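You operate a simulated robot arm through the tools that you are given. There is no shell and no other tool. Be economical: measure what you need, move in short steps, check, and stop when the job is done.

Carry out the task below with a simulated two-armed robot. There is one attempt and no reset: what you move stays moved.

JOB
Press the orange button three times. Open the right shutter rail, put the low steel block from the shelf behind the right black shutter on the left half of the back bench and shut the rail again. Open the left shutter rail, fetch the small box labelled "plugs" from the right half of the back bench and set it in the shelf behind the left black shutter and shut the rail again. Put two of the steel sleeves from the top of the pump bench on the top of the grey rag bin. Any order will do.

Only the result counts: the job must be done as asked and must still hold three seconds after the hand-in. Knocking over, shifting, dropping, spilling or breaking anything else fails it.

ROBOT AND FRAMES
Two 7-joint arms with two-finger parallel grippers on one trunk, on a base that drives. Base frame: it is fixed to the floor where the robot stands at the start and does not move with it; the origin is under the middle of the robot, x ahead of it, y to its left, z up; the surface under the hand at the start is at about z = 900. Readings come in mm, rad, newtons and seconds.
The left shoulder is at the start at [26, 101, 1314], the right one opposite. With the tool pointing down near the work surface each hand reaches from about 100 to 480 mm from the robot's upright axis, wherever it stands, measured 20 degrees to its own side. Places, roughly: left half of the back bench [500, 900, 900]; left shutter rail [300, 900, 400]; low steel block (8x8x3 cm) [400, 0, 300]; orange button [500, 0, 1100]; right shutter rail [300, 100, 400]; shelf behind the left black shutter [600, 900, 300]; small box [500, 250, 1000]; steel sleeve [-6750, 0, 1000]; top of the grey rag bin [-5700, -300, 300]. Payload 2.4 kg a hand.
The TCP of each hand is the grasp point between the finger pads, 24 mm short of the fingertips. In the tool frame z runs along the fingers and y along their closing line. The gripper opens to 68 mm. The fingers are 17 mm wide and 10 mm thick; the gripper's body (40 by 70 mm) begins 41 mm behind the TCP.
Orientation is told as [roll, pitch, yaw] about the base's x, y, z axes, in that order, counted from this pose: with the fingers straight down and closing along the base's y, the tool's x points along the base's -x, its y along +y and its z along -z.

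CONTROLS
- The arms move only by the tool step_arm. It takes "left_plan", "right_plan" or both (then of equal length, played together; a hand with none holds still); each is a list of rows, each an object (a shift or turn left out is 0, a gripper value left out holds the last) with "dp": the shift along the base's x, y, z in units of 25 mm (1.0 is 25 mm), a list of three; "delta_rot": the turn, a rotation vector about the base's x, y, z in units of 5 degrees (1.0 is 5 degrees), a list of three; "grip": the gripper command, from -1 (fully open) to 1 (shut), values between in proportion. In form: [{"dp": [tx, ty, tz], "delta_rot": [wx, wy, wz], "grip": grip}, ...]. A call has 1 to 20 rows; each row shifts and turns the commanded pose from where the row before left it. A call with a number of a shift or a turn outside -1 to 1 is refused whole. A row lasts 0.2 s, in which the tool goes at most 50 mm and 0.15 rad; a call with a longer step from one row to the next is refused whole, and so is a gripper value outside its range. A pose out of reach is approached as far as the arm can. The call stops where the force on the tool passes 40 N (or 10 N more than at its start, if that is more) or the arm is blocked; 0.2 s more then pass. The fingers move at their own pace (about 72 mm/s each) and stop on an object; they squeeze with about 31 N. The grip force told is the motor's: it shows also when the fingers shut on nothing. Time passes only in rows, and 0.2 s behind the last, so rows that do not move let the fingers close. It gives the time, the measured TCP pose, the force on the tool (base axes), the opening and the grip force at its end, in the units of the frame above (readings bear some noise), with the torque about the TCP (base axes, N m) and any sound that the robot's microphone picked up.
- Cameras (640 x 400 px; columns grow to the right, rows downward): "scene" is now at [107.5, 25.5, 1491.5]; the picture's right is [0.27, -0.96, 0.00], its down [-0.38, -0.11, -0.92] and it looks along [0.88, 0.25, -0.40] (base axes); focal length 214 px, centre (320, 200). "left" rides on the left gripper at [84, -11, -75] in its tool frame; the picture's right is [0.13, 0.99, 0.00], its down [-0.60, 0.08, -0.79] and it looks along [-0.79, 0.10, 0.61] (tool axes); focal length 251 px, centre (320, 200). "right" rides on the right gripper at [84, 11, -75] in its tool frame; the picture's right is [-0.13, 0.99, 0.00], its down [-0.60, -0.08, -0.79] and it looks along [-0.79, -0.10, 0.61] (tool axes); focal length 251 px, centre (320, 200). There is no depth. A picture from a camera that has moved, and an enlarged one, comes with that camera's place and axes in the base frame and with its lens.
- capture(camera): a new picture of that camera. It takes no simulated time.
- move_column(by): slides the trunk up (or, below 0, down) by that many mm; the arms and the scene camera ride with it, the base frame stays. It gives what a move gives, with no picture.
- base_move(legs): drives the robot by 1 to 6 legs, each [ahead, left, turn to the left] in mm, mm and rad, along the robot's own axes; the way and the turn of a leg run together, so that a leg with both is an arc; at most 1500 mm and 3.142 rad a leg. The arms and the cameras ride along, it lands a little off, and it stops where it bumps. It gives what a move gives.
- pan_tilt(pan, tilt): turns the head with the scene camera to pan (to the left, within 1.501 rad either way) and tilt (down, from -0.506 to 1.204), counted from straight ahead of the robot. It gives what a move gives.
- close_up(camera, box): a new picture of the part [left, top, right, bottom] of that camera's present view, enlarged. It takes no simulated time.
- sign_off(): hands the job in; it is judged then, once.

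Work in short steps. Places have to be worked out from the pictures, the camera data and where the tool is seen: move nearer, look again, correct. Check each grasp and each placing, and mend what went wrong. You have 196 turns and 172 pictures in all, those below and enlarged ones among them. Open the grippers and draw the arms clear of the work before you hand the job in, unless the task says otherwise.

The tools are called after "Call:" as name(argument=value, ...) on one line, values as JSON. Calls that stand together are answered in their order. step_arm: Moves the arms, as the interface text tells. Its arguments: {"type":"object","properties":{"left_plan":{"type":"array"},"right_plan":{"type":"array"}},"required":[]} The other tools are called the same way: move_column (by) slides the trunk up or down; base_move (legs) drives the base; pan_tilt (pan, tilt) turns the head that bears the scene camera; capture (camera) takes a picture; close_up (camera, box) takes an enlarged picture of a part of a camera's view; sign_off () hands the job in.

At the start:

```text
t: 0.0
left_eef_pos: [263.0, 193.4, 1456.9]
left_orientation: [-0.001, -0.003, 0.0]
left_contact_force: [-0.5, 0.5, 0.1]
left_moment: [-0.01, 0.01, 0.02]
left_gripper_width: 68.1
left_grip_force: 0.1
right_eef_pos: [275.6, -18.1, 1464.0]
right_orientation: [0.0, -0.001, 0.002]
right_contact_force: [0.1, 0.0, 1.0]
right_moment: [0.01, -0.02, 0.0]
right_gripper_width: 68.0
right_grip_force: 0.1
trunk travel left (down, up): [-527.0, 323.0]
robot x, y, heading: [-1.1, -3.2, -0.003]
head pan, tilt: [0.276, 0.407]
```

scene: 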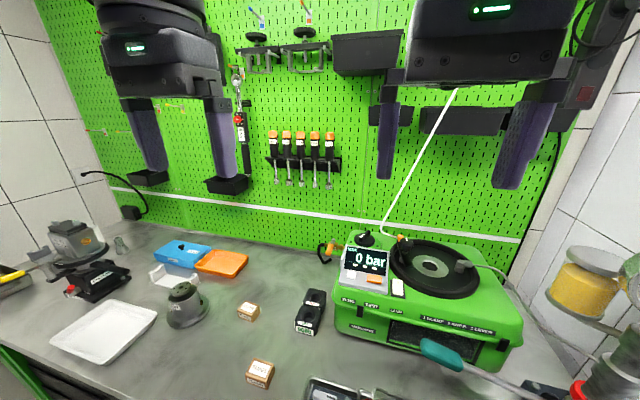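
right: 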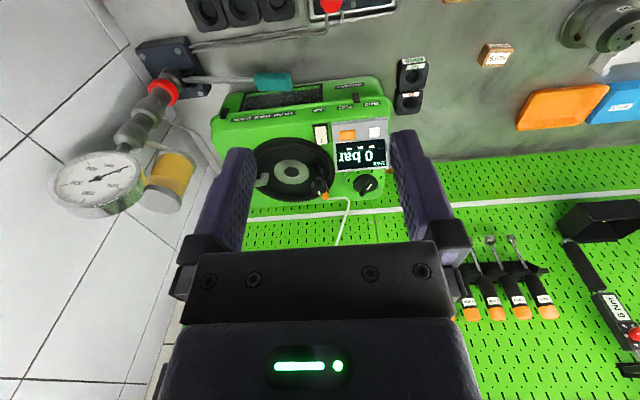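
left: 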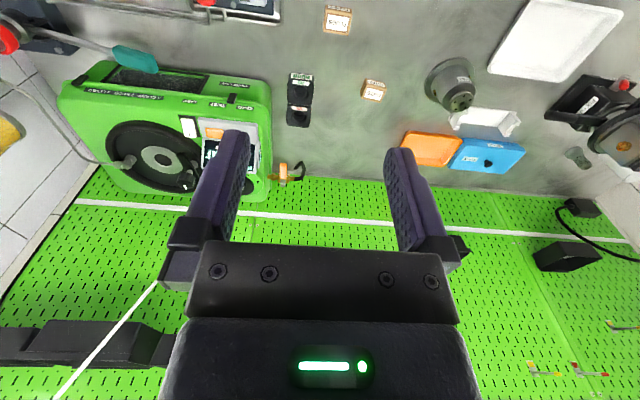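

The scene shows the back bench with two small boxes, the green test set with an orange button. I enlarge the regions to read the labels.

Call:
close_up(camera="scene", box=[200, 280, 360, 400])

Call:
close_up(camera="scene", box=[320, 220, 540, 380])

Call:
pan_tilt(pan=0.1, tilt=1.1)

```text
3.33 times, centred on (280, 340) of scene
camera zoom: at [107.5, 25.5, 1491.5], right [0.27, -0.96, 0.0], down [-0.38, -0.11, -0.92], along [0.88, 0.25, -0.4], focal length 715 px, centre (453, -267)
```

zoom: 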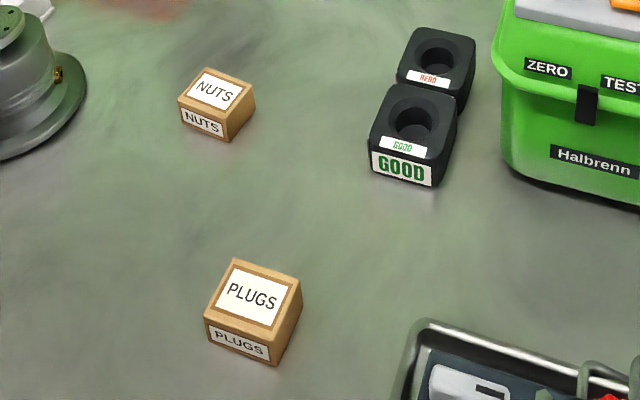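

```text
2.50 times, centred on (430, 300) of scene
camera zoom: at [107.5, 25.5, 1491.5], right [0.27, -0.96, 0.0], down [-0.38, -0.11, -0.92], along [0.88, 0.25, -0.4], focal length 536 px, centre (45, -50)
```

zoom: 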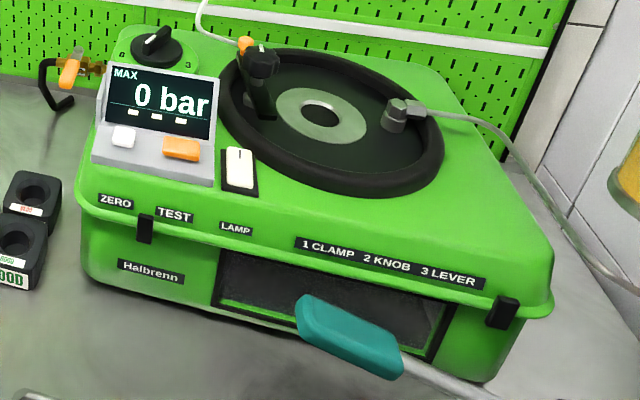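

```text
t: 1.1
left_eef_pos: [262.1, 194.7, 1458.2]
left_orientation: [0.0, -0.002, 0.003]
left_contact_force: [0.7, 0.0, -0.4]
left_moment: [-0.01, 0.02, -0.03]
left_gripper_width: 68.1
left_grip_force: 0.1
right_eef_pos: [275.0, -18.2, 1463.8]
right_orientation: [0.002, 0.001, 0.0]
right_contact_force: [-0.3, -0.1, -0.4]
right_moment: [-0.01, -0.01, 0.01]
right_gripper_width: 68.2
right_grip_force: 0.1
trunk travel left (down, up): [-527.0, 323.0]
robot x, y, heading: [2.2, 0.9, 0.002]
head pan, tilt: [0.099, 1.1]
```

Call:
capture(camera="scene")

```text
166 pictures are left
camera scene: at [81.3, 6.6, 1435.4], right [0.1, -0.99, 0.0], down [-0.89, -0.09, -0.45], along [0.45, 0.05, -0.89], focal length 214 px, centre (320, 200)
```

scene: 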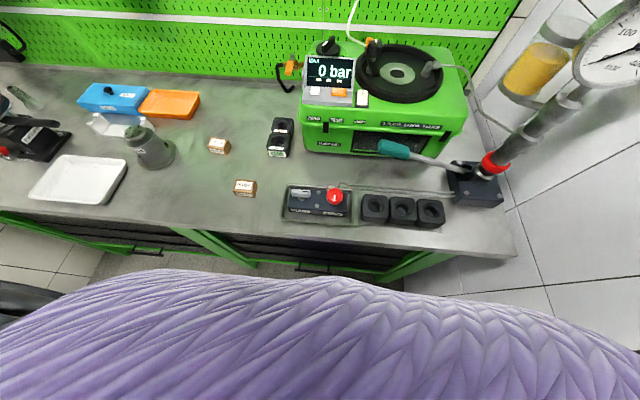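

Plugs box is at roughly (355, 242), bench front edge at x≈232, orange button at about (528, 9, 1107). I bring the closed right hand above and in front of the button for a better look.

Call:
step_arm(right_plan=[{"dp": [0.62, 0.1, -0.93], "grip": 1}, {"dp": [0.62, 0.1, -0.93]}, {"dp": [0.62, 0.1, -0.93]}, {"dp": [0.62, 0.1, -0.93]}, {"dp": [0.62, 0.1, -0.93]}, {"dp": [0.62, 0.1, -0.93]}, {"dp": [0.62, 0.1, -0.93]}, {"dp": [0.62, 0.1, -0.93]}, {"dp": [0.62, 0.1, -0.93]}, {"dp": [0.62, 0.1, -0.93]}, {}])

Call:
capture(camera="right")

```text
t: 3.5
left_eef_pos: [262.5, 194.4, 1457.5]
left_orientation: [-0.001, -0.002, 0.001]
left_contact_force: [-0.4, 0.0, 0.1]
left_moment: [-0.02, 0.0, -0.02]
left_gripper_width: 67.9
left_grip_force: 0.0
right_eef_pos: [430.4, 6.9, 1230.2]
right_orientation: [0.001, 0.001, 0.0]
right_contact_force: [-0.8, 0.8, 0.4]
right_moment: [0.0, 0.04, -0.01]
right_gripper_width: 0.0
right_grip_force: 24.0
trunk travel left (down, up): [-527.0, 323.0]
robot x, y, heading: [2.7, -2.6, 0.005]
head pan, tilt: [0.099, 1.1]
```

```text
165 pictures are left
camera right: at [348.2, 17.6, 1304.8], right [0.13, 0.99, 0.0], down [0.6, -0.08, 0.79], along [0.79, -0.1, -0.61], focal length 251 px, centre (320, 200)
```

right: 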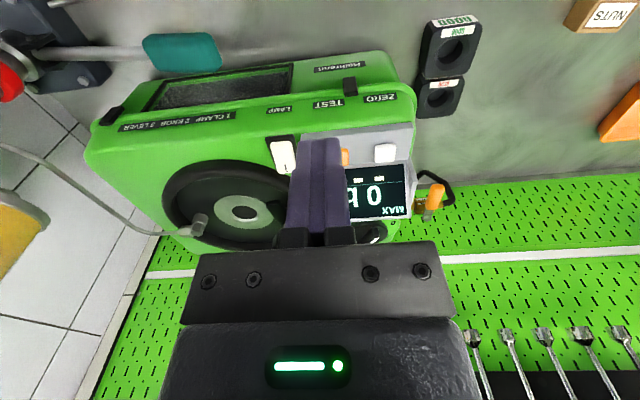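

The ray from the hand camera agrees: button near (531, 10, 1107). I move over it at TCP z 1165.

Call:
step_arm(right_plan=[{"dp": [0.8, 0.03, -0.4]}, {"dp": [0.8, 0.03, -0.4]}, {"dp": [0.8, 0.03, -0.4]}, {"dp": [0.8, 0.03, -0.5]}, {"dp": [0.8, 0, -0.9]}, {}])

Call:
capture(camera="right")

Call:
capture(camera="scene")

```text
t: 4.9
left_eef_pos: [262.4, 193.5, 1458.4]
left_orientation: [-0.002, -0.002, 0.002]
left_contact_force: [-0.5, 0.1, 0.5]
left_moment: [0.02, 0.0, 0.04]
left_gripper_width: 68.0
left_grip_force: 0.1
right_eef_pos: [461.3, -7.5, 1183.0]
right_orientation: [0.003, -0.001, 0.001]
right_contact_force: [0.7, 0.2, -0.4]
right_moment: [0.03, 0.0, -0.03]
right_gripper_width: 0.3
right_grip_force: 23.4
right hand out of reach, approached as far as the arm can: row 2, 3, 4, 5
trunk travel left (down, up): [-527.0, 323.0]
robot x, y, heading: [0.5, -0.5, 0.002]
head pan, tilt: [0.099, 1.1]
```

```text
164 pictures are left
camera right: at [378.9, 2.6, 1256.8], right [0.13, 0.99, 0.0], down [0.6, -0.08, 0.79], along [0.79, -0.1, -0.61], focal length 251 px, centre (320, 200)
```

right: 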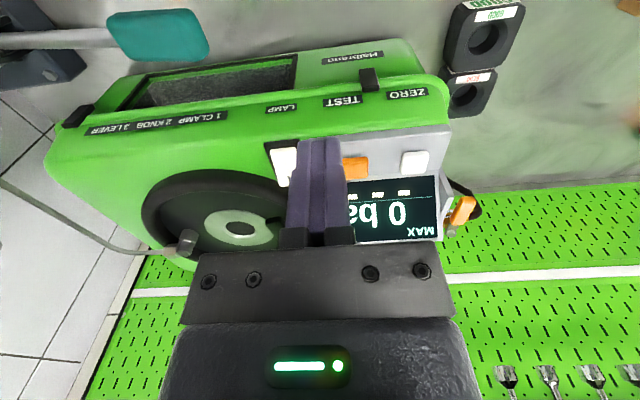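

```text
163 pictures are left
camera scene: at [81.6, 6.1, 1435.3], right [0.1, -1.0, 0.0], down [-0.89, -0.09, -0.45], along [0.45, 0.05, -0.89], focal length 214 px, centre (320, 200)
```

scene: 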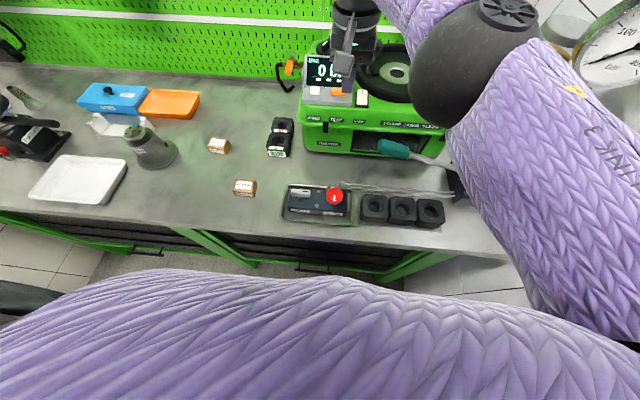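

The straight-down reach ends at x=461, so I tilt the fingers forward by 30° which also suits the sloped panel, and see where the tool lands.

Call:
step_arm(right_plan=[{"dp": [0, 0.1, 0.2], "delta_rot": [0, -1, 0]}, {"dp": [0, 0.1, 0.2], "delta_rot": [0, -1, 0]}, {"dp": [0, 0.1, 0], "delta_rot": [0, -1, 0]}, {"dp": [0, 0.1, 0], "delta_rot": [0, -1, 0]}, {"dp": [0, 0.1, 0], "delta_rot": [0, -1, 0]}, {"dp": [0, 0.1, 0], "delta_rot": [0, -1, 0]}, {}])

```text
t: 6.5
left_eef_pos: [262.0, 193.8, 1459.1]
left_orientation: [0.0, -0.003, 0.001]
left_contact_force: [0.2, 0.2, -0.9]
left_moment: [0.02, -0.03, 0.01]
left_gripper_width: 67.6
left_grip_force: 0.2
right_eef_pos: [461.8, 8.1, 1193.4]
right_orientation: [0.002, -0.525, -0.001]
right_contact_force: [0.5, 0.1, 0.4]
right_moment: [0.02, -0.02, 0.0]
right_gripper_width: 0.2
right_grip_force: 23.5
trunk travel left (down, up): [-527.0, 323.0]
robot x, y, heading: [-3.0, 2.2, -0.005]
head pan, tilt: [0.099, 1.1]
```

Good. Moving to about 50 mm short of the button along the finger line and looking.

Call:
step_arm(right_plan=[{"dp": [0.6, 0.05, -0.45]}, {"dp": [0.6, 0, -0.45]}, {}])

Call:
capture(camera="right")

Call:
close_up(camera="scene", box=[280, 40, 440, 160])

```text
t: 7.3
left_eef_pos: [261.5, 193.1, 1457.3]
left_orientation: [0.0, -0.003, 0.002]
left_contact_force: [-0.8, -0.8, 0.6]
left_moment: [0.0, -0.01, 0.0]
left_gripper_width: 68.1
left_grip_force: 0.0
right_eef_pos: [492.4, 10.3, 1169.5]
right_orientation: [0.002, -0.522, 0.0]
right_contact_force: [0.2, -0.1, -0.1]
right_moment: [-0.04, 0.0, 0.04]
right_gripper_width: 0.0
right_grip_force: 23.0
trunk travel left (down, up): [-527.0, 323.0]
robot x, y, heading: [-0.2, -2.8, 0.006]
head pan, tilt: [0.099, 1.1]
```

```text
162 pictures are left
camera right: at [383.3, 19.8, 1191.6], right [0.11, 0.99, 0.07], down [0.13, -0.08, 0.99], along [0.99, -0.1, -0.13], focal length 251 px, centre (320, 200)
```

right: 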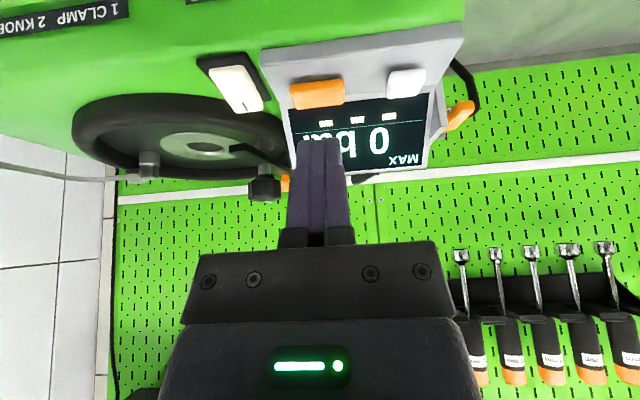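

```text
3.33 times, centred on (360, 100) of scene
camera zoom: at [81.3, 6.5, 1435.3], right [0.1, -1.0, 0.0], down [-0.89, -0.09, -0.45], along [0.45, 0.05, -0.89], focal length 715 px, centre (187, 533)
```

zoom: 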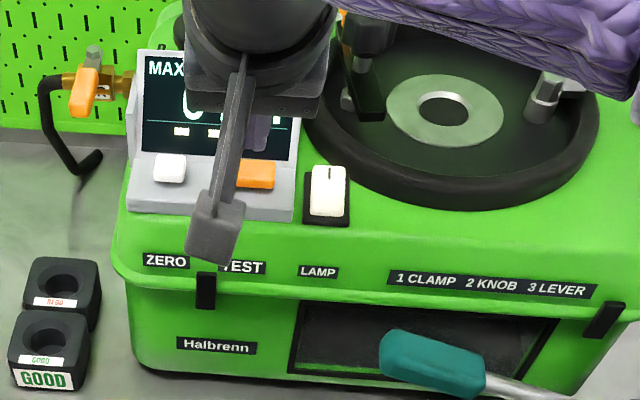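

Triangulating with the new view: button centre ≈ (529, 7.5, 1106), right on the finger line. I advance most of the way, then slowly press.

Call:
step_arm(right_plan=[{"dp": [0.45, -0.05, -0.78]}, {"dp": [0.36, -0.05, -0.62]}, {"dp": [0.06, 0, -0.1]}, {"dp": [0.06, 0, -0.1]}, {"dp": [0.06, 0, -0.1]}])

Call:
capture(camera="right")

```text
t: 8.5
left_eef_pos: [263.1, 195.2, 1458.1]
left_orientation: [0.001, -0.001, 0.003]
left_contact_force: [0.3, 0.2, -0.7]
left_moment: [0.03, 0.01, 0.01]
left_gripper_width: 68.1
left_grip_force: 0.0
right_eef_pos: [515.9, 6.9, 1127.6]
right_orientation: [0.004, -0.522, 0.002]
right_contact_force: [0.2, 0.7, -0.3]
right_moment: [0.0, 0.0, 0.02]
right_gripper_width: 0.0
right_grip_force: 23.4
trunk travel left (down, up): [-527.0, 323.0]
robot x, y, heading: [-1.3, -3.8, 0.002]
head pan, tilt: [0.099, 1.1]
```

```text
160 pictures are left
camera right: at [407.5, 17.2, 1150.0], right [0.11, 0.99, 0.07], down [0.13, -0.08, 0.99], along [0.99, -0.1, -0.13], focal length 251 px, centre (320, 200)
```

right: 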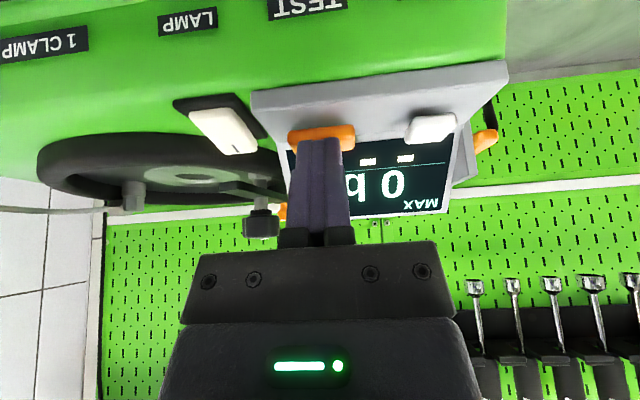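

Fingertips are just at the button, no force yet. I continue with small rows.

Call:
step_arm(right_plan=[{"dp": [0.05, 0, -0.09]}, {"dp": [0.05, 0, -0.09]}, {"dp": [0.05, 0, -0.09]}])

Call:
capture(camera="right")

```text
t: 9.3
left_eef_pos: [262.0, 195.3, 1458.0]
left_orientation: [-0.002, -0.002, 0.004]
left_contact_force: [0.2, 0.3, -0.7]
left_moment: [0.01, -0.02, 0.02]
left_gripper_width: 68.0
left_grip_force: 0.0
right_eef_pos: [519.4, 5.8, 1122.5]
right_orientation: [0.002, -0.526, 0.0]
right_contact_force: [-3.2, 0.8, 2.4]
right_moment: [0.0, 0.02, 0.0]
right_gripper_width: 0.0
right_grip_force: 23.3
trunk travel left (down, up): [-527.0, 323.0]
robot x, y, heading: [1.9, 1.3, 0.0]
head pan, tilt: [0.099, 1.1]
heard: click
```

```text
159 pictures are left
camera right: at [411.0, 17.1, 1143.7], right [0.11, 0.99, 0.07], down [0.13, -0.08, 0.99], along [0.99, -0.1, -0.13], focal length 251 px, centre (320, 200)
```

right: 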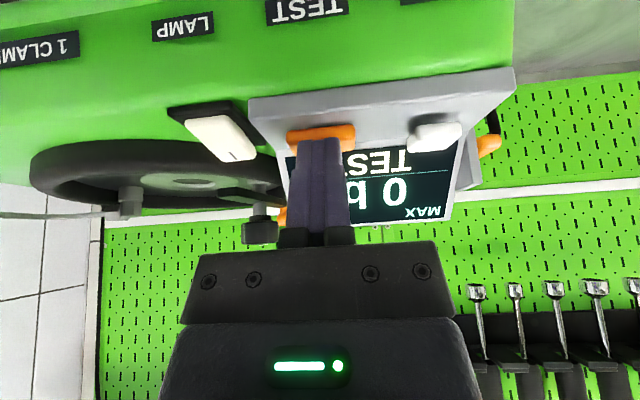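

One click heard and the display now shows TEST. I back off ~12 mm and press a second time.

Call:
step_arm(right_plan=[{"dp": [-0.25, 0, 0.4]}, {}, {}, {"dp": [0.25, 0, -0.4]}, {}])

Call:
close_up(camera="right", box=[220, 60, 540, 260])

```text
t: 10.5
left_eef_pos: [262.7, 194.5, 1458.3]
left_orientation: [0.0, -0.002, 0.003]
left_contact_force: [0.9, -0.7, -0.4]
left_moment: [-0.02, 0.01, -0.03]
left_gripper_width: 68.0
left_grip_force: 0.0
right_eef_pos: [519.1, 5.3, 1121.4]
right_orientation: [0.003, -0.523, 0.0]
right_contact_force: [-2.0, -0.1, 1.7]
right_moment: [-0.01, 0.05, 0.02]
right_gripper_width: 0.1
right_grip_force: 23.2
trunk travel left (down, up): [-527.0, 323.0]
robot x, y, heading: [-2.5, -1.0, -0.001]
head pan, tilt: [0.099, 1.1]
heard: click
```

```text
2.00 times, centred on (380, 160) of right
camera zoom: at [410.9, 16.9, 1143.8], right [0.11, 0.99, 0.07], down [0.13, -0.08, 0.99], along [0.99, -0.1, -0.13], focal length 503 px, centre (200, 280)
```

zoom: 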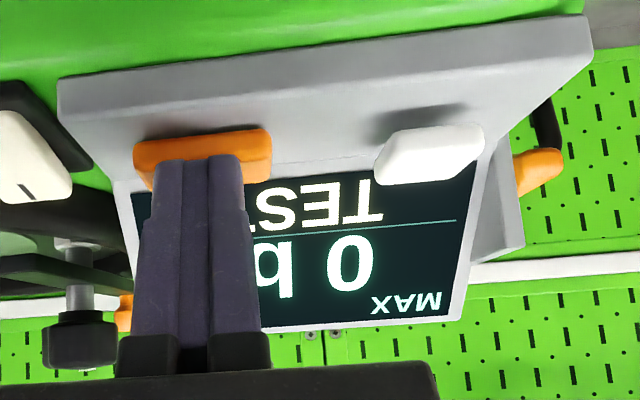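

Second click. Same again for the third press, then I retract and read the display.

Call:
step_arm(right_plan=[{"dp": [-0.25, 0, 0.4]}, {}, {}, {"dp": [0.25, 0, -0.4]}, {}])

Call:
step_arm(right_plan=[{"dp": [-0.5, 0, 0.87]}, {"dp": [-0.5, 0, 0.87]}, {"dp": [-0.5, 0, 0.87]}, {}, {}])

Call:
capture(camera="right")

```text
t: 11.7
left_eef_pos: [262.2, 194.1, 1457.8]
left_orientation: [-0.001, -0.002, 0.002]
left_contact_force: [0.2, 0.3, -0.1]
left_moment: [0.0, -0.03, -0.03]
left_gripper_width: 68.3
left_grip_force: 0.1
right_eef_pos: [519.6, 6.8, 1121.7]
right_orientation: [0.002, -0.524, 0.0]
right_contact_force: [-2.1, 1.2, 1.7]
right_moment: [0.0, 0.05, 0.0]
right_gripper_width: 0.0
right_grip_force: 24.0
trunk travel left (down, up): [-527.0, 323.0]
robot x, y, heading: [-1.6, -2.4, 0.0]
head pan, tilt: [0.099, 1.1]
heard: click
```

```text
t: 12.9
left_eef_pos: [263.8, 194.6, 1456.1]
left_orientation: [0.001, -0.001, 0.001]
left_contact_force: [-0.7, 0.0, -0.2]
left_moment: [0.01, -0.02, 0.0]
left_gripper_width: 67.7
left_grip_force: 0.0
right_eef_pos: [481.7, 4.4, 1188.2]
right_orientation: [0.001, -0.524, 0.0]
right_contact_force: [0.3, -0.5, -0.3]
right_moment: [0.01, -0.01, -0.02]
right_gripper_width: 0.2
right_grip_force: 23.7
trunk travel left (down, up): [-527.0, 323.0]
robot x, y, heading: [-2.7, -0.7, 0.001]
head pan, tilt: [0.099, 1.1]
```

```text
157 pictures are left
camera right: at [373.0, 15.5, 1210.2], right [0.11, 0.99, 0.07], down [0.13, -0.08, 0.99], along [0.99, -0.1, -0.13], focal length 251 px, centre (320, 200)
```

right: 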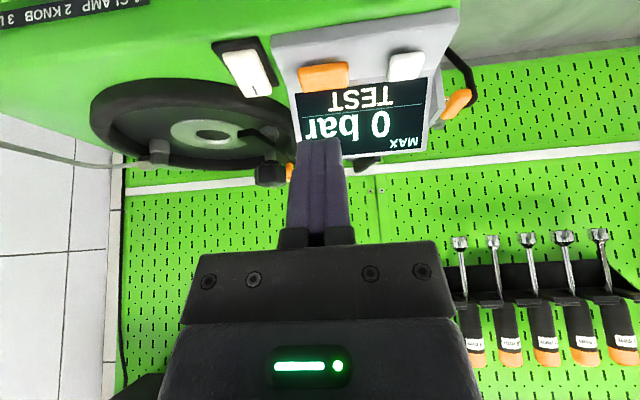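

Three clicks heard, one per press. I draw the right arm back to its starting place, then back the base off to view the shutters below the bench.

Call:
step_arm(right_plan=[{"dp": [-0.6, 0, 0.9], "delta_rot": [0, 1, 0]}, {"dp": [-0.8, 0, 0.9], "delta_rot": [0, 1, 0]}, {"dp": [-0.9, 0, 0.9], "delta_rot": [0, 1, 0]}, {"dp": [-0.9, -0.1, 0.9], "delta_rot": [0, 1, 0]}, {"dp": [-0.9, -0.2, 0.9], "delta_rot": [0, 1, 0]}, {"dp": [-0.9, -0.2, 0.9], "delta_rot": [0, 1, 0]}, {"dp": [-0.9, -0.2, 0.9]}, {"dp": [-0.9, -0.2, 0.9]}, {"dp": [-0.9, -0.2, 0.9]}, {"dp": [0, 0, 0.9], "grip": -1}, {}])

Call:
base_move(legs=[[-700, 0, 0]])

Call:
pan_tilt(pan=0.4, tilt=0.75)

Call:
capture(camera="scene")

```text
t: 15.3
left_eef_pos: [262.5, 193.7, 1458.9]
left_orientation: [0.001, -0.002, 0.001]
left_contact_force: [-0.3, 0.4, -0.4]
left_moment: [0.0, 0.01, 0.02]
left_gripper_width: 67.9
left_grip_force: 0.1
right_eef_pos: [290.4, -20.3, 1412.2]
right_orientation: [0.002, 0.0, 0.001]
right_contact_force: [0.3, 0.0, 0.4]
right_moment: [-0.01, 0.01, -0.04]
right_gripper_width: 68.0
right_grip_force: 0.0
trunk travel left (down, up): [-527.0, 323.0]
robot x, y, heading: [-0.7, -1.8, -0.0]
head pan, tilt: [0.099, 1.1]
```

```text
t: 17.8
left_eef_pos: [-72.4, 199.2, 1459.1]
left_orientation: [0.001, -0.004, 0.009]
left_contact_force: [0.0, 0.6, 0.3]
left_moment: [0.02, -0.05, 0.04]
left_gripper_width: 67.9
left_grip_force: 0.1
right_eef_pos: [-43.6, -15.4, 1411.6]
right_orientation: [0.003, -0.001, 0.004]
right_contact_force: [-0.8, 0.1, 0.5]
right_moment: [-0.01, -0.05, 0.01]
right_gripper_width: 68.2
right_grip_force: 0.0
trunk travel left (down, up): [-527.0, 323.0]
robot x, y, heading: [-328.4, 3.7, 0.008]
head pan, tilt: [0.099, 1.1]
stopped in leg 1: the robot was blocked; the commanded pose is now the measured one
```

```text
t: 18.7
left_eef_pos: [-70.8, 198.9, 1457.6]
left_orientation: [0.0, 0.0, 0.008]
left_contact_force: [0.0, -0.1, 0.4]
left_moment: [-0.02, -0.02, -0.02]
left_gripper_width: 68.0
left_grip_force: 0.1
right_eef_pos: [-42.8, -16.0, 1413.6]
right_orientation: [0.001, 0.001, 0.003]
right_contact_force: [1.0, -0.9, 0.8]
right_moment: [-0.01, 0.02, 0.01]
right_gripper_width: 67.8
right_grip_force: 0.1
trunk travel left (down, up): [-527.0, 323.0]
robot x, y, heading: [-332.4, 2.1, 0.011]
head pan, tilt: [0.4, 0.75]
```

```text
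156 pictures are left
camera scene: at [-237.0, 36.3, 1461.0], right [0.39, -0.92, 0.0], down [-0.63, -0.27, -0.73], along [0.67, 0.29, -0.68], focal length 214 px, centre (320, 200)
```

scene: 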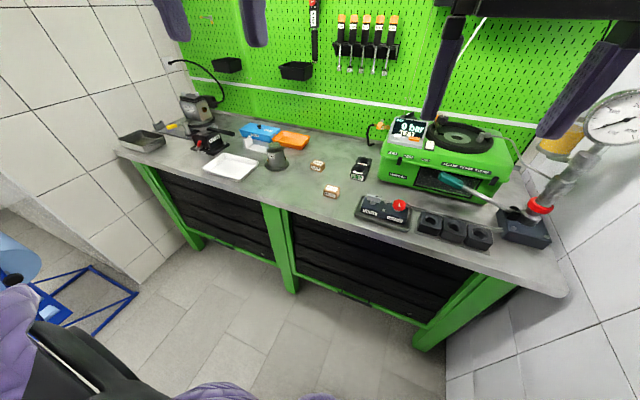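

Backing stopped against something behind. I look around left and right to learn what is there.

Call:
pan_tilt(pan=1.5, tilt=0.6)

Call:
capture(camera="scene")

Call:
pan_tilt(pan=-1.5, tilt=0.6)

Call:
capture(camera="scene")

```text
t: 20.0
left_eef_pos: [-69.1, 199.3, 1458.0]
left_orientation: [0.001, -0.002, 0.008]
left_contact_force: [0.5, 0.0, 0.0]
left_moment: [-0.01, 0.01, 0.0]
left_gripper_width: 67.8
left_grip_force: 0.0
right_eef_pos: [-42.6, -15.1, 1412.2]
right_orientation: [0.002, -0.001, 0.004]
right_contact_force: [-0.2, -0.4, 0.4]
right_moment: [0.02, -0.01, -0.04]
right_gripper_width: 67.9
right_grip_force: 0.0
trunk travel left (down, up): [-527.0, 323.0]
robot x, y, heading: [-327.4, 1.9, 0.011]
head pan, tilt: [1.499, 0.6]
```

```text
155 pictures are left
camera scene: at [-306.8, 91.9, 1473.9], right [1.0, -0.07, 0.0], down [-0.04, -0.56, -0.82], along [0.05, 0.82, -0.57], focal length 214 px, centre (320, 200)
```

scene: 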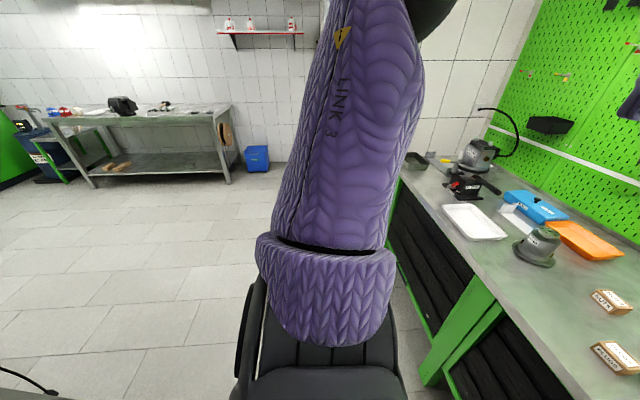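

```text
t: 22.6
left_eef_pos: [-70.5, 198.9, 1456.9]
left_orientation: [-0.002, -0.001, 0.01]
left_contact_force: [-0.2, -0.4, -0.2]
left_moment: [-0.04, 0.03, 0.02]
left_gripper_width: 68.1
left_grip_force: 0.0
right_eef_pos: [-41.7, -16.0, 1412.5]
right_orientation: [0.002, -0.001, 0.002]
right_contact_force: [0.1, 0.1, 0.5]
right_moment: [0.01, -0.05, 0.0]
right_gripper_width: 68.3
right_grip_force: 0.1
trunk travel left (down, up): [-527.0, 323.0]
robot x, y, heading: [-332.5, 1.6, 0.005]
head pan, tilt: [-1.499, 0.6]
```

```text
154 pictures are left
camera scene: at [-305.7, -84.4, 1474.0], right [-1.0, -0.08, 0.0], down [-0.04, 0.56, -0.83], along [0.06, -0.82, -0.56], focal length 214 px, centre (320, 200)
```

scene: 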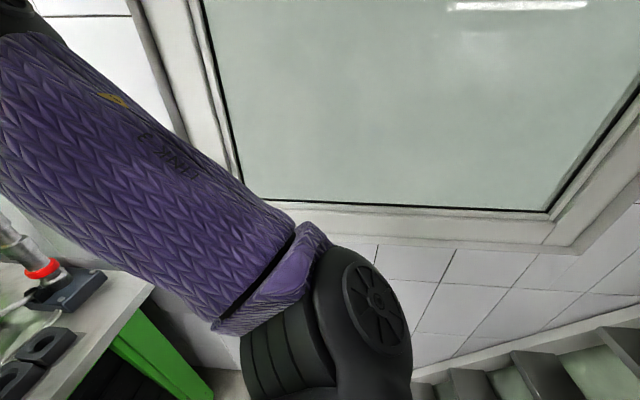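

I look closely at the two shutter panels now.

Call:
pan_tilt(pan=0.2, tilt=0.9)

Call:
close_up(camera="scene", box=[80, 120, 500, 380])

Call:
move_column(by=-500)

Call:
pan_tilt(pan=0.5, tilt=0.5)

Call:
capture(camera="scene")

```text
t: 24.3
left_eef_pos: [-69.6, 198.7, 1457.6]
left_orientation: [0.0, -0.001, 0.009]
left_contact_force: [0.8, -0.7, 0.0]
left_moment: [-0.03, 0.02, 0.0]
left_gripper_width: 68.0
left_grip_force: 0.0
right_eef_pos: [-42.4, -15.7, 1412.6]
right_orientation: [0.002, 0.001, 0.003]
right_contact_force: [-0.1, 0.8, -0.2]
right_moment: [0.01, 0.01, 0.01]
right_gripper_width: 68.1
right_grip_force: 0.1
trunk travel left (down, up): [-527.0, 323.0]
robot x, y, heading: [-328.4, 3.5, 0.008]
head pan, tilt: [0.201, 0.901]
```

```text
1.52 times, centred on (290, 250) of scene
camera zoom: at [-238.7, 19.1, 1449.2], right [0.2, -0.98, 0.0], down [-0.77, -0.16, -0.62], along [0.61, 0.13, -0.78], focal length 327 px, centre (366, 124)
```

zoom: 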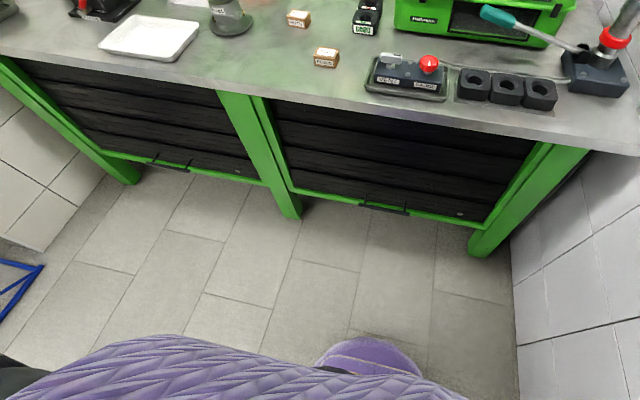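

```text
refused: -500 is not a number from -400 to 400
```

```text
t: 25.2
left_eef_pos: [-69.4, 199.5, 1458.0]
left_orientation: [-0.001, 0.001, 0.006]
left_contact_force: [0.5, -0.2, 0.5]
left_moment: [-0.02, 0.0, 0.0]
left_gripper_width: 68.0
left_grip_force: 0.0
right_eef_pos: [-42.5, -15.5, 1412.1]
right_orientation: [0.001, 0.0, 0.003]
right_contact_force: [-0.5, -0.6, -0.6]
right_moment: [0.0, -0.02, -0.02]
right_gripper_width: 68.0
right_grip_force: 0.1
trunk travel left (down, up): [-527.0, 323.0]
robot x, y, heading: [-329.8, 5.9, 0.008]
head pan, tilt: [0.499, 0.499]
```

```text
152 pictures are left
camera scene: at [-233.0, 47.7, 1482.9], right [0.48, -0.88, 0.0], down [-0.42, -0.23, -0.88], along [0.77, 0.42, -0.48], focal length 214 px, centre (320, 200)
```

scene: 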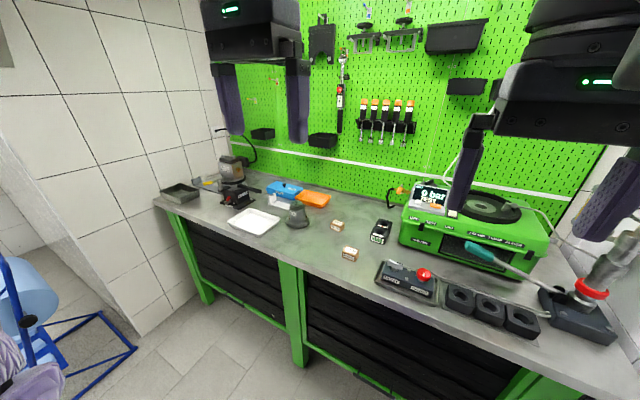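

Each shutter has a black handle near its lower edge, at about z 345–375: right around y≈57, left around y≈905. I lower the trunk to view them from the front.

Call:
move_column(by=-400)

Call:
pan_tilt(pan=0.1, tilt=0.9)

Call:
capture(camera="scene")

```text
t: 28.1
left_eef_pos: [-68.2, 199.2, 1121.1]
left_orientation: [-0.002, 0.007, 0.008]
left_contact_force: [-0.6, 0.3, 1.2]
left_moment: [0.01, -0.01, 0.02]
left_gripper_width: 68.0
left_grip_force: 0.0
right_eef_pos: [-37.0, -16.0, 1076.0]
right_orientation: [0.002, 0.007, -0.009]
right_contact_force: [8.7, -1.2, 0.8]
right_moment: [0.1, 0.74, 0.01]
right_gripper_width: 68.1
right_grip_force: 0.3
trunk travel left (down, up): [-193.0, 657.0]
robot x, y, heading: [-328.6, 0.5, 0.003]
head pan, tilt: [0.499, 0.499]
stopped: the force on the tool passed its limit at 61 N (the readings are from after the stop); the commanded pose is now the measured one
```

```text
t: 28.9
left_eef_pos: [-67.2, 200.5, 1123.8]
left_orientation: [-0.001, 0.006, 0.008]
left_contact_force: [0.6, 0.1, 0.0]
left_moment: [0.03, 0.01, 0.0]
left_gripper_width: 68.0
left_grip_force: 0.1
right_eef_pos: [-37.9, -16.0, 1076.9]
right_orientation: [0.002, 0.008, -0.005]
right_contact_force: [1.1, 0.6, 0.1]
right_moment: [0.01, 0.01, 0.0]
right_gripper_width: 67.9
right_grip_force: 0.0
trunk travel left (down, up): [-193.0, 657.0]
robot x, y, heading: [-330.2, 3.3, 0.006]
head pan, tilt: [0.099, 0.901]
```

```text
151 pictures are left
camera scene: at [-181.7, 12.0, 1112.1], right [0.11, -0.99, 0.0], down [-0.78, -0.08, -0.62], along [0.62, 0.07, -0.78], focal length 214 px, centre (320, 200)
```

scene: 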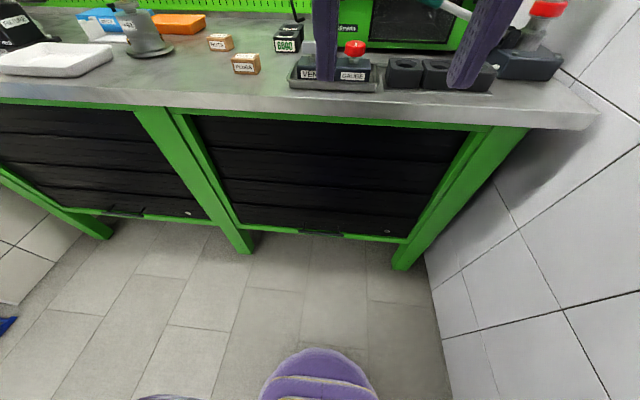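

The trunk stopped with the right hand touching something (probably the robot's own body as the trunk leans forward). I zoom on the handles and move both hands forward/outward before lowering further.

Call:
close_up(camera="scene", box=[220, 190, 440, 270])

Call:
step_arm(left_plan=[{"dp": [0.8, 0.4, 0]}, {"dp": [0.8, 0.4, 0]}, {"dp": [0.8, 0.4, 0]}, {"dp": [0.8, 0.4, 0]}, {}], right_plan=[{"dp": [0.8, -0.9, 0]}, {"dp": [0.8, -0.9, 0]}, {"dp": [0.8, -0.9, 0]}, {"dp": [0.8, -0.9, 0]}, {}])

Call:
move_column(by=-190)

Call:
pan_tilt(pan=0.1, tilt=0.7)

Call:
capture(camera="scene")

```text
2.91 times, centred on (330, 230) of scene
camera zoom: at [-181.7, 12.0, 1112.1], right [0.11, -0.99, 0.0], down [-0.78, -0.08, -0.62], along [0.62, 0.07, -0.78], focal length 624 px, centre (291, 113)
```

zoom: 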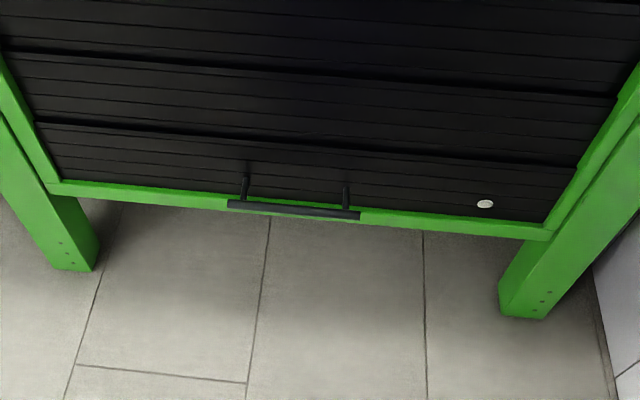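

```text
t: 30.1
left_eef_pos: [9.8, 237.7, 1113.6]
left_orientation: [-0.002, 0.005, 0.008]
left_contact_force: [0.0, -0.5, -0.1]
left_moment: [0.0, 0.01, -0.03]
left_gripper_width: 67.7
left_grip_force: 0.1
left hand out of reach, approached as far as the arm can: row 3, 4
right_eef_pos: [43.6, -107.0, 1078.1]
right_orientation: [0.0, 0.007, -0.004]
right_contact_force: [0.2, 0.0, -0.2]
right_moment: [0.02, -0.01, -0.01]
right_gripper_width: 67.8
right_grip_force: 0.1
trunk travel left (down, up): [-193.0, 657.0]
robot x, y, heading: [-331.9, 3.6, 0.007]
head pan, tilt: [0.099, 0.901]
```

```text
t: 32.2
left_eef_pos: [7.7, 240.8, 922.2]
left_orientation: [-0.001, 0.006, 0.009]
left_contact_force: [0.9, 1.2, 0.5]
left_moment: [0.0, -0.03, -0.01]
left_gripper_width: 68.0
left_grip_force: 0.0
right_eef_pos: [42.4, -106.8, 887.7]
right_orientation: [-0.001, 0.008, -0.007]
right_contact_force: [-0.3, 0.4, -0.2]
right_moment: [0.04, -0.02, -0.04]
right_gripper_width: 68.0
right_grip_force: 0.1
trunk travel left (down, up): [-3.0, 847.0]
robot x, y, heading: [-331.9, 1.9, 0.009]
head pan, tilt: [0.099, 0.901]
```

```text
t: 32.9
left_eef_pos: [8.5, 239.2, 921.3]
left_orientation: [-0.002, 0.008, 0.01]
left_contact_force: [0.2, 0.2, 0.3]
left_moment: [-0.01, -0.02, 0.04]
left_gripper_width: 67.7
left_grip_force: 0.0
right_eef_pos: [42.9, -106.5, 885.6]
right_orientation: [0.003, 0.007, -0.008]
right_contact_force: [-0.4, -0.8, 0.3]
right_moment: [0.01, 0.0, 0.02]
right_gripper_width: 67.8
right_grip_force: 0.2
trunk travel left (down, up): [-3.0, 847.0]
robot x, y, heading: [-332.0, 2.6, 0.004]
head pan, tilt: [0.099, 0.7]
```

```text
149 pictures are left
camera scene: at [-108.7, 13.3, 931.0], right [0.11, -0.99, 0.0], down [-0.64, -0.07, -0.76], along [0.76, 0.08, -0.64], focal length 214 px, centre (320, 200)
```

scene: 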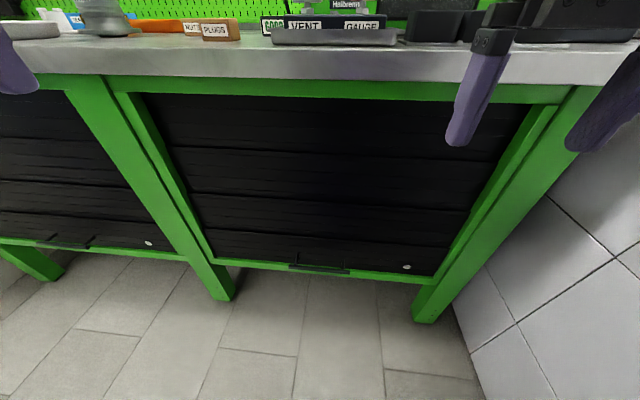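

The handle bar stands off the shutter on two posts, about 185 mm wide, near (255, 57, 340). I plan to hook closed fingers pointing forward under the bar. I bring the right hand down and pitch it forward.

Call:
step_arm(right_plan=[{"dp": [0.1, 0, -0.88], "delta_rot": [0, -1, 0], "grip": 1}, {"dp": [0.1, 0, -0.88], "delta_rot": [0, -1, 0]}, {"dp": [0.1, 0, -0.88], "delta_rot": [0, -1, 0]}, {"dp": [0.1, 0, -0.88], "delta_rot": [0, -1, 0]}, {"dp": [0.1, 0, -0.88], "delta_rot": [0, -1, 0]}, {"dp": [0.1, 0, -0.88], "delta_rot": [0, -1, 0]}, {"dp": [0.1, 0, -0.88], "delta_rot": [0, -1, 0]}, {"dp": [0.1, 0, -0.88], "delta_rot": [0, -1, 0]}, {"dp": [0.1, 0, -0.88], "delta_rot": [0, -1, 0]}, {"dp": [0.1, 0, -0.88], "delta_rot": [0, -1, 0]}, {"dp": [0.1, 0, -0.88], "delta_rot": [0, -1, 0]}, {"dp": [0.1, 0, -0.88], "delta_rot": [0, -1, 0]}, {"dp": [0.1, 0, -0.88], "delta_rot": [0, -1, 0]}, {"dp": [0.1, 0, -0.88], "delta_rot": [0, -1, 0]}, {"dp": [0.1, 0, -0.88], "delta_rot": [0, -1, 0]}, {"dp": [0.1, 0, -0.88], "delta_rot": [0, -1, 0]}, {"dp": [0.1, 0, -0.88], "delta_rot": [0, -1, 0]}, {"dp": [0.1, 0, -0.88], "delta_rot": [0, -1, 0]}, {}])

Call:
capture(camera="right")

Call:
capture(camera="scene")

```text
t: 36.9
left_eef_pos: [7.3, 238.9, 921.0]
left_orientation: [0.0, 0.006, 0.009]
left_contact_force: [-0.6, -0.8, 1.0]
left_moment: [-0.01, -0.05, -0.02]
left_gripper_width: 67.8
left_grip_force: 0.0
right_eef_pos: [93.1, -83.5, 630.1]
right_orientation: [0.062, -1.004, -0.024]
right_contact_force: [0.1, -1.0, -0.1]
right_moment: [0.02, -0.05, -0.02]
right_gripper_width: 0.0
right_grip_force: 23.4
right hand out of reach, approached as far as the arm can: row 9, 10, 12, 13, 14, 15, 16, 17, 18
trunk travel left (down, up): [-3.0, 847.0]
robot x, y, heading: [-331.7, 5.9, 0.01]
head pan, tilt: [0.099, 0.7]
```

```text
148 pictures are left
camera right: at [-14.2, -74.9, 597.7], right [0.04, 0.99, 0.14], down [-0.34, -0.12, 0.93], along [0.94, -0.09, 0.33], focal length 251 px, centre (320, 200)
```

right: 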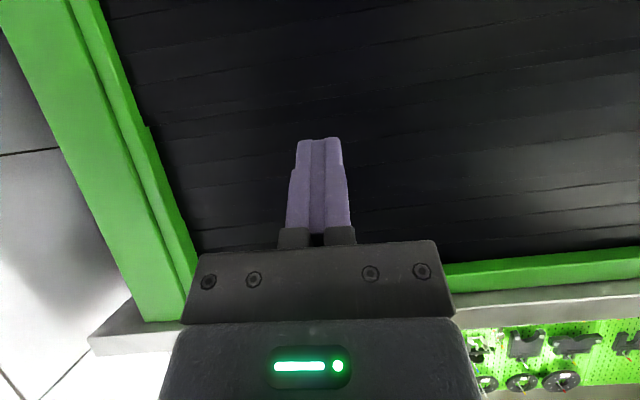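

```text
147 pictures are left
camera scene: at [-108.6, 13.3, 931.0], right [0.11, -0.99, 0.0], down [-0.64, -0.07, -0.76], along [0.76, 0.08, -0.64], focal length 214 px, centre (320, 200)
```

scene: 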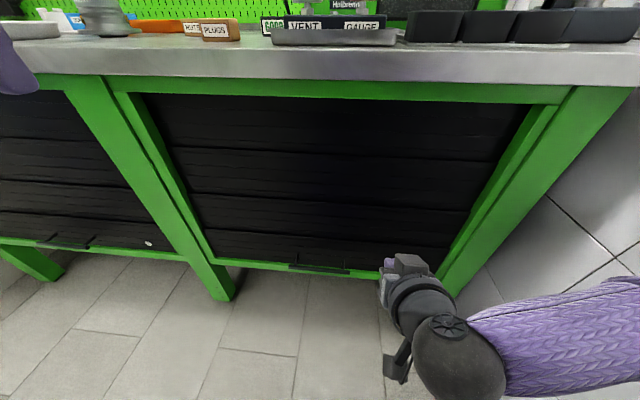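

The hand was too close to its shoulder, not too far. I go on forward and down while finishing the pitch.

Call:
step_arm(right_plan=[{"dp": [0.4, 0, -0.9], "delta_rot": [0, -0.5, 0]}, {"dp": [0.4, 0, -0.9], "delta_rot": [0, -0.5, 0]}, {"dp": [0.4, 0, -0.9], "delta_rot": [0, -0.8, 0]}, {"dp": [0.4, 0, -0.9], "delta_rot": [0, -0.8, 0]}, {"dp": [0.2, 0, -0.9], "delta_rot": [0, -0.8, 0]}, {"dp": [0.2, 0, -0.9], "delta_rot": [0, -0.8, 0]}, {"dp": [0, 0, -0.9], "delta_rot": [0, -0.8, 0]}, {"dp": [0, 0, -0.9], "delta_rot": [0, -0.8, 0]}, {"dp": [0, 0, -0.9], "delta_rot": [0, -0.8, 0]}, {}])

Call:
capture(camera="right")

```text
t: 39.1
left_eef_pos: [8.1, 239.9, 921.1]
left_orientation: [-0.001, 0.006, 0.009]
left_contact_force: [-0.2, -0.2, -0.1]
left_moment: [-0.01, 0.0, -0.04]
left_gripper_width: 67.7
left_grip_force: 0.0
right_eef_pos: [104.5, 70.0, 566.6]
right_orientation: [2.131, -1.556, -2.09]
right_contact_force: [0.9, 0.0, -0.1]
right_moment: [0.04, 0.01, -0.02]
right_gripper_width: 0.1
right_grip_force: 23.8
right hand out of reach, approached as far as the arm can: row 1, 2, 3, 4, 5, 6, 7, 8, 9
trunk travel left (down, up): [-3.0, 847.0]
robot x, y, heading: [-329.3, 3.8, 0.009]
head pan, tilt: [0.099, 0.7]
```

```text
146 pictures are left
camera right: at [31.6, 78.7, 480.4], right [-0.04, 0.99, 0.14], down [-0.79, -0.12, 0.6], along [0.61, -0.09, 0.79], focal length 251 px, centre (320, 200)
```

right: 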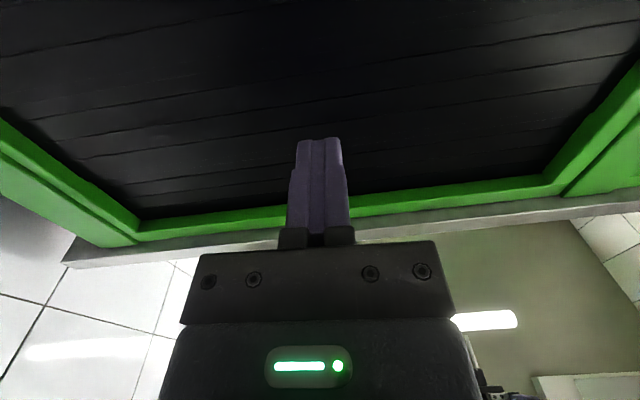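

The pitch reached 90° now. I test moving straight down and right from here.

Call:
step_arm(right_plan=[{"dp": [0, -0.4, -0.9]}, {"dp": [0, -0.4, -0.9]}, {"dp": [0, -0.4, -0.9]}, {"dp": [0, -0.4, -0.9]}, {"dp": [0, -0.4, -0.9]}, {"dp": [0, -0.4, -0.9]}, {}])

Call:
capture(camera="scene")

```text
t: 40.7
left_eef_pos: [7.1, 239.9, 921.3]
left_orientation: [-0.001, 0.006, 0.01]
left_contact_force: [0.1, 0.6, -0.1]
left_moment: [0.04, -0.01, 0.02]
left_gripper_width: 68.2
left_grip_force: 0.0
right_eef_pos: [88.8, 68.4, 562.7]
right_orientation: [2.066, -1.557, -2.027]
right_contact_force: [0.4, 0.3, -0.2]
right_moment: [0.05, 0.01, -0.01]
right_gripper_width: 0.1
right_grip_force: 23.1
right hand out of reach, approached as far as the arm can: row 1, 2, 3, 4, 5, 6
trunk travel left (down, up): [-3.0, 847.0]
robot x, y, heading: [-330.1, 4.7, 0.008]
head pan, tilt: [0.099, 0.7]
```

```text
145 pictures are left
camera scene: at [-108.6, 13.4, 931.0], right [0.11, -0.99, 0.0], down [-0.64, -0.07, -0.76], along [0.76, 0.08, -0.64], focal length 214 px, centre (320, 200)
```

scene: 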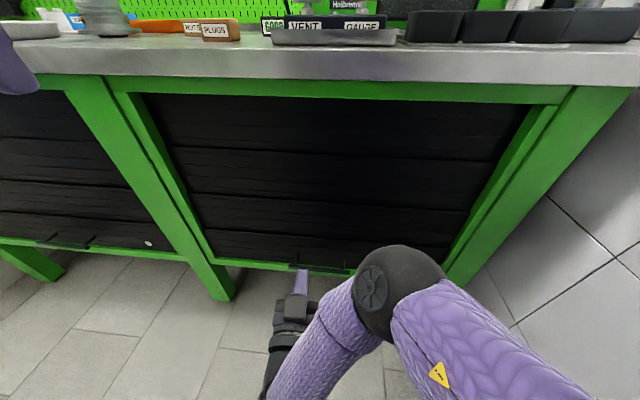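

The elbow folded badly with fully horizontal fingers. A 45° tilt suffices for hooking (the bar can only move vertically), so I undo the pitch to about 45° and move out right.

Call:
step_arm(right_plan=[{"dp": [0, -0.7, 0.3], "delta_rot": [0, 1, 0]}, {"dp": [0, -0.7, 0.3], "delta_rot": [0, 1, 0]}, {"dp": [0, -0.7, 0.3], "delta_rot": [0, 1, 0]}, {"dp": [0, -0.7, 0.3], "delta_rot": [0, 1, 0]}, {"dp": [0, -0.7, 0.3], "delta_rot": [0, 1, 0]}, {"dp": [0, -0.7, 0.3], "delta_rot": [0, 1, 0]}, {"dp": [0, -0.7, 0.3], "delta_rot": [0, 1, 0]}, {"dp": [0, -0.7, 0.3], "delta_rot": [0, 1, 0]}, {"dp": [0, -0.7, 0.3], "delta_rot": [0, 1, 0]}, {"dp": [0, -0.7, 0.3], "delta_rot": [0, 1, 0]}, {}])

Call:
step_arm(right_plan=[{"dp": [0.2, 0, -0.9]}, {"dp": [0.2, 0, -0.9]}, {"dp": [0.2, 0, -0.9]}, {"dp": [0.2, 0, -0.9]}, {"dp": [0.2, 0, -0.9]}, {"dp": [0.2, 0, -0.9]}, {}])

Call:
capture(camera="scene")

```text
t: 43.1
left_eef_pos: [7.2, 239.4, 920.5]
left_orientation: [-0.002, 0.006, 0.008]
left_contact_force: [-0.6, 0.5, -0.4]
left_moment: [-0.01, 0.0, 0.02]
left_gripper_width: 68.1
left_grip_force: 0.0
right_eef_pos: [90.1, -107.0, 638.9]
right_orientation: [0.055, -0.707, -0.017]
right_contact_force: [0.3, 0.3, -0.9]
right_moment: [0.03, 0.0, 0.01]
right_gripper_width: 0.1
right_grip_force: 23.7
trunk travel left (down, up): [-3.0, 847.0]
robot x, y, heading: [-332.4, 1.9, 0.006]
head pan, tilt: [0.099, 0.7]
```

```text
t: 44.7
left_eef_pos: [7.3, 239.4, 920.8]
left_orientation: [-0.002, 0.006, 0.009]
left_contact_force: [0.4, -0.4, -1.0]
left_moment: [0.0, -0.03, 0.06]
left_gripper_width: 68.0
left_grip_force: 0.1
right_eef_pos: [120.9, -106.4, 501.7]
right_orientation: [0.054, -0.707, -0.015]
right_contact_force: [0.3, -0.2, -0.3]
right_moment: [0.0, 0.03, 0.02]
right_gripper_width: 0.0
right_grip_force: 23.3
trunk travel left (down, up): [-3.0, 847.0]
robot x, y, heading: [-334.1, 2.6, 0.007]
head pan, tilt: [0.099, 0.7]
```

```text
144 pictures are left
camera scene: at [-108.6, 13.3, 931.0], right [0.11, -0.99, 0.0], down [-0.64, -0.07, -0.76], along [0.76, 0.08, -0.64], focal length 214 px, centre (320, 200)
```

scene: 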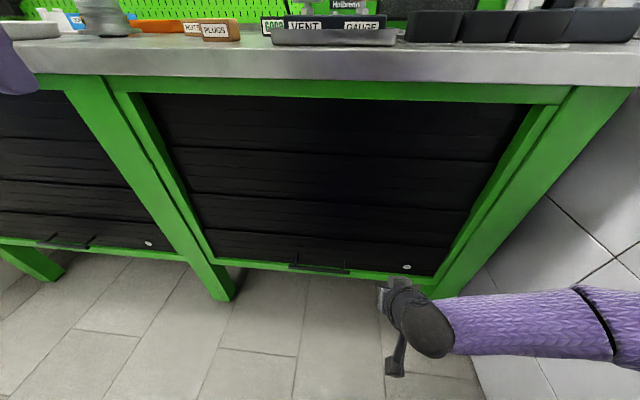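

Posture is good now. I lower further to z≈380, shift the base left 150 mm so the hand lines up with the handle, and look with the hand camera.

Call:
step_arm(right_plan=[{"dp": [0, 0, -0.9]}, {"dp": [0, 0, -0.9]}, {"dp": [0, 0, -0.9]}, {"dp": [0, 0, -0.9]}, {"dp": [0, 0, -0.9]}, {}])

Call:
base_move(legs=[[0, 150, 0]])

Call:
capture(camera="right")

```text
t: 46.1
left_eef_pos: [8.6, 240.6, 921.8]
left_orientation: [-0.003, 0.006, 0.009]
left_contact_force: [0.1, -0.2, 0.1]
left_moment: [0.04, 0.01, 0.02]
left_gripper_width: 68.1
left_grip_force: 0.1
right_eef_pos: [123.7, -113.1, 484.5]
right_orientation: [0.053, -0.705, -0.019]
right_contact_force: [-0.1, -0.2, -0.2]
right_moment: [-0.01, 0.01, 0.05]
right_gripper_width: 0.1
right_grip_force: 24.0
right hand out of reach, approached as far as the arm can: row 1, 2, 3, 4, 5
trunk travel left (down, up): [-3.0, 847.0]
robot x, y, heading: [-331.5, 3.5, 0.006]
head pan, tilt: [0.099, 0.7]
```

```text
t: 47.5
left_eef_pos: [9.5, 389.4, 920.7]
left_orientation: [-0.002, 0.008, 0.008]
left_contact_force: [0.1, -0.4, -0.6]
left_moment: [0.0, 0.0, 0.04]
left_gripper_width: 67.9
left_grip_force: 0.1
right_eef_pos: [123.0, 36.5, 481.8]
right_orientation: [0.053, -0.705, -0.018]
right_contact_force: [0.1, -0.2, 0.7]
right_moment: [0.0, 0.0, -0.05]
right_gripper_width: 0.1
right_grip_force: 23.3
trunk travel left (down, up): [-3.0, 847.0]
robot x, y, heading: [-329.0, 153.8, 0.001]
head pan, tilt: [0.099, 0.7]
```

```text
143 pictures are left
camera right: at [12.5, 45.2, 485.0], right [0.08, 0.99, 0.12], down [-0.05, -0.12, 0.99], along [1.0, -0.09, 0.04], focal length 251 px, centre (320, 200)
```

right: 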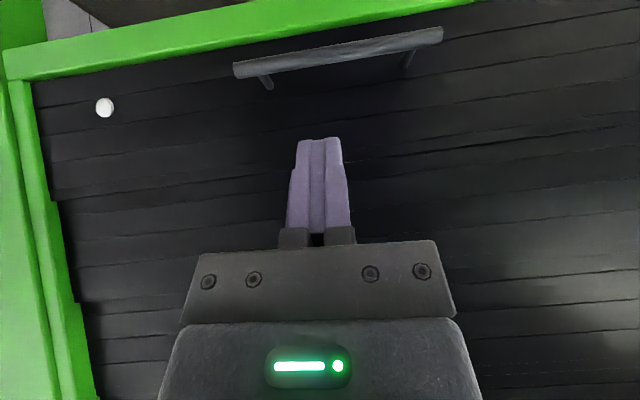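

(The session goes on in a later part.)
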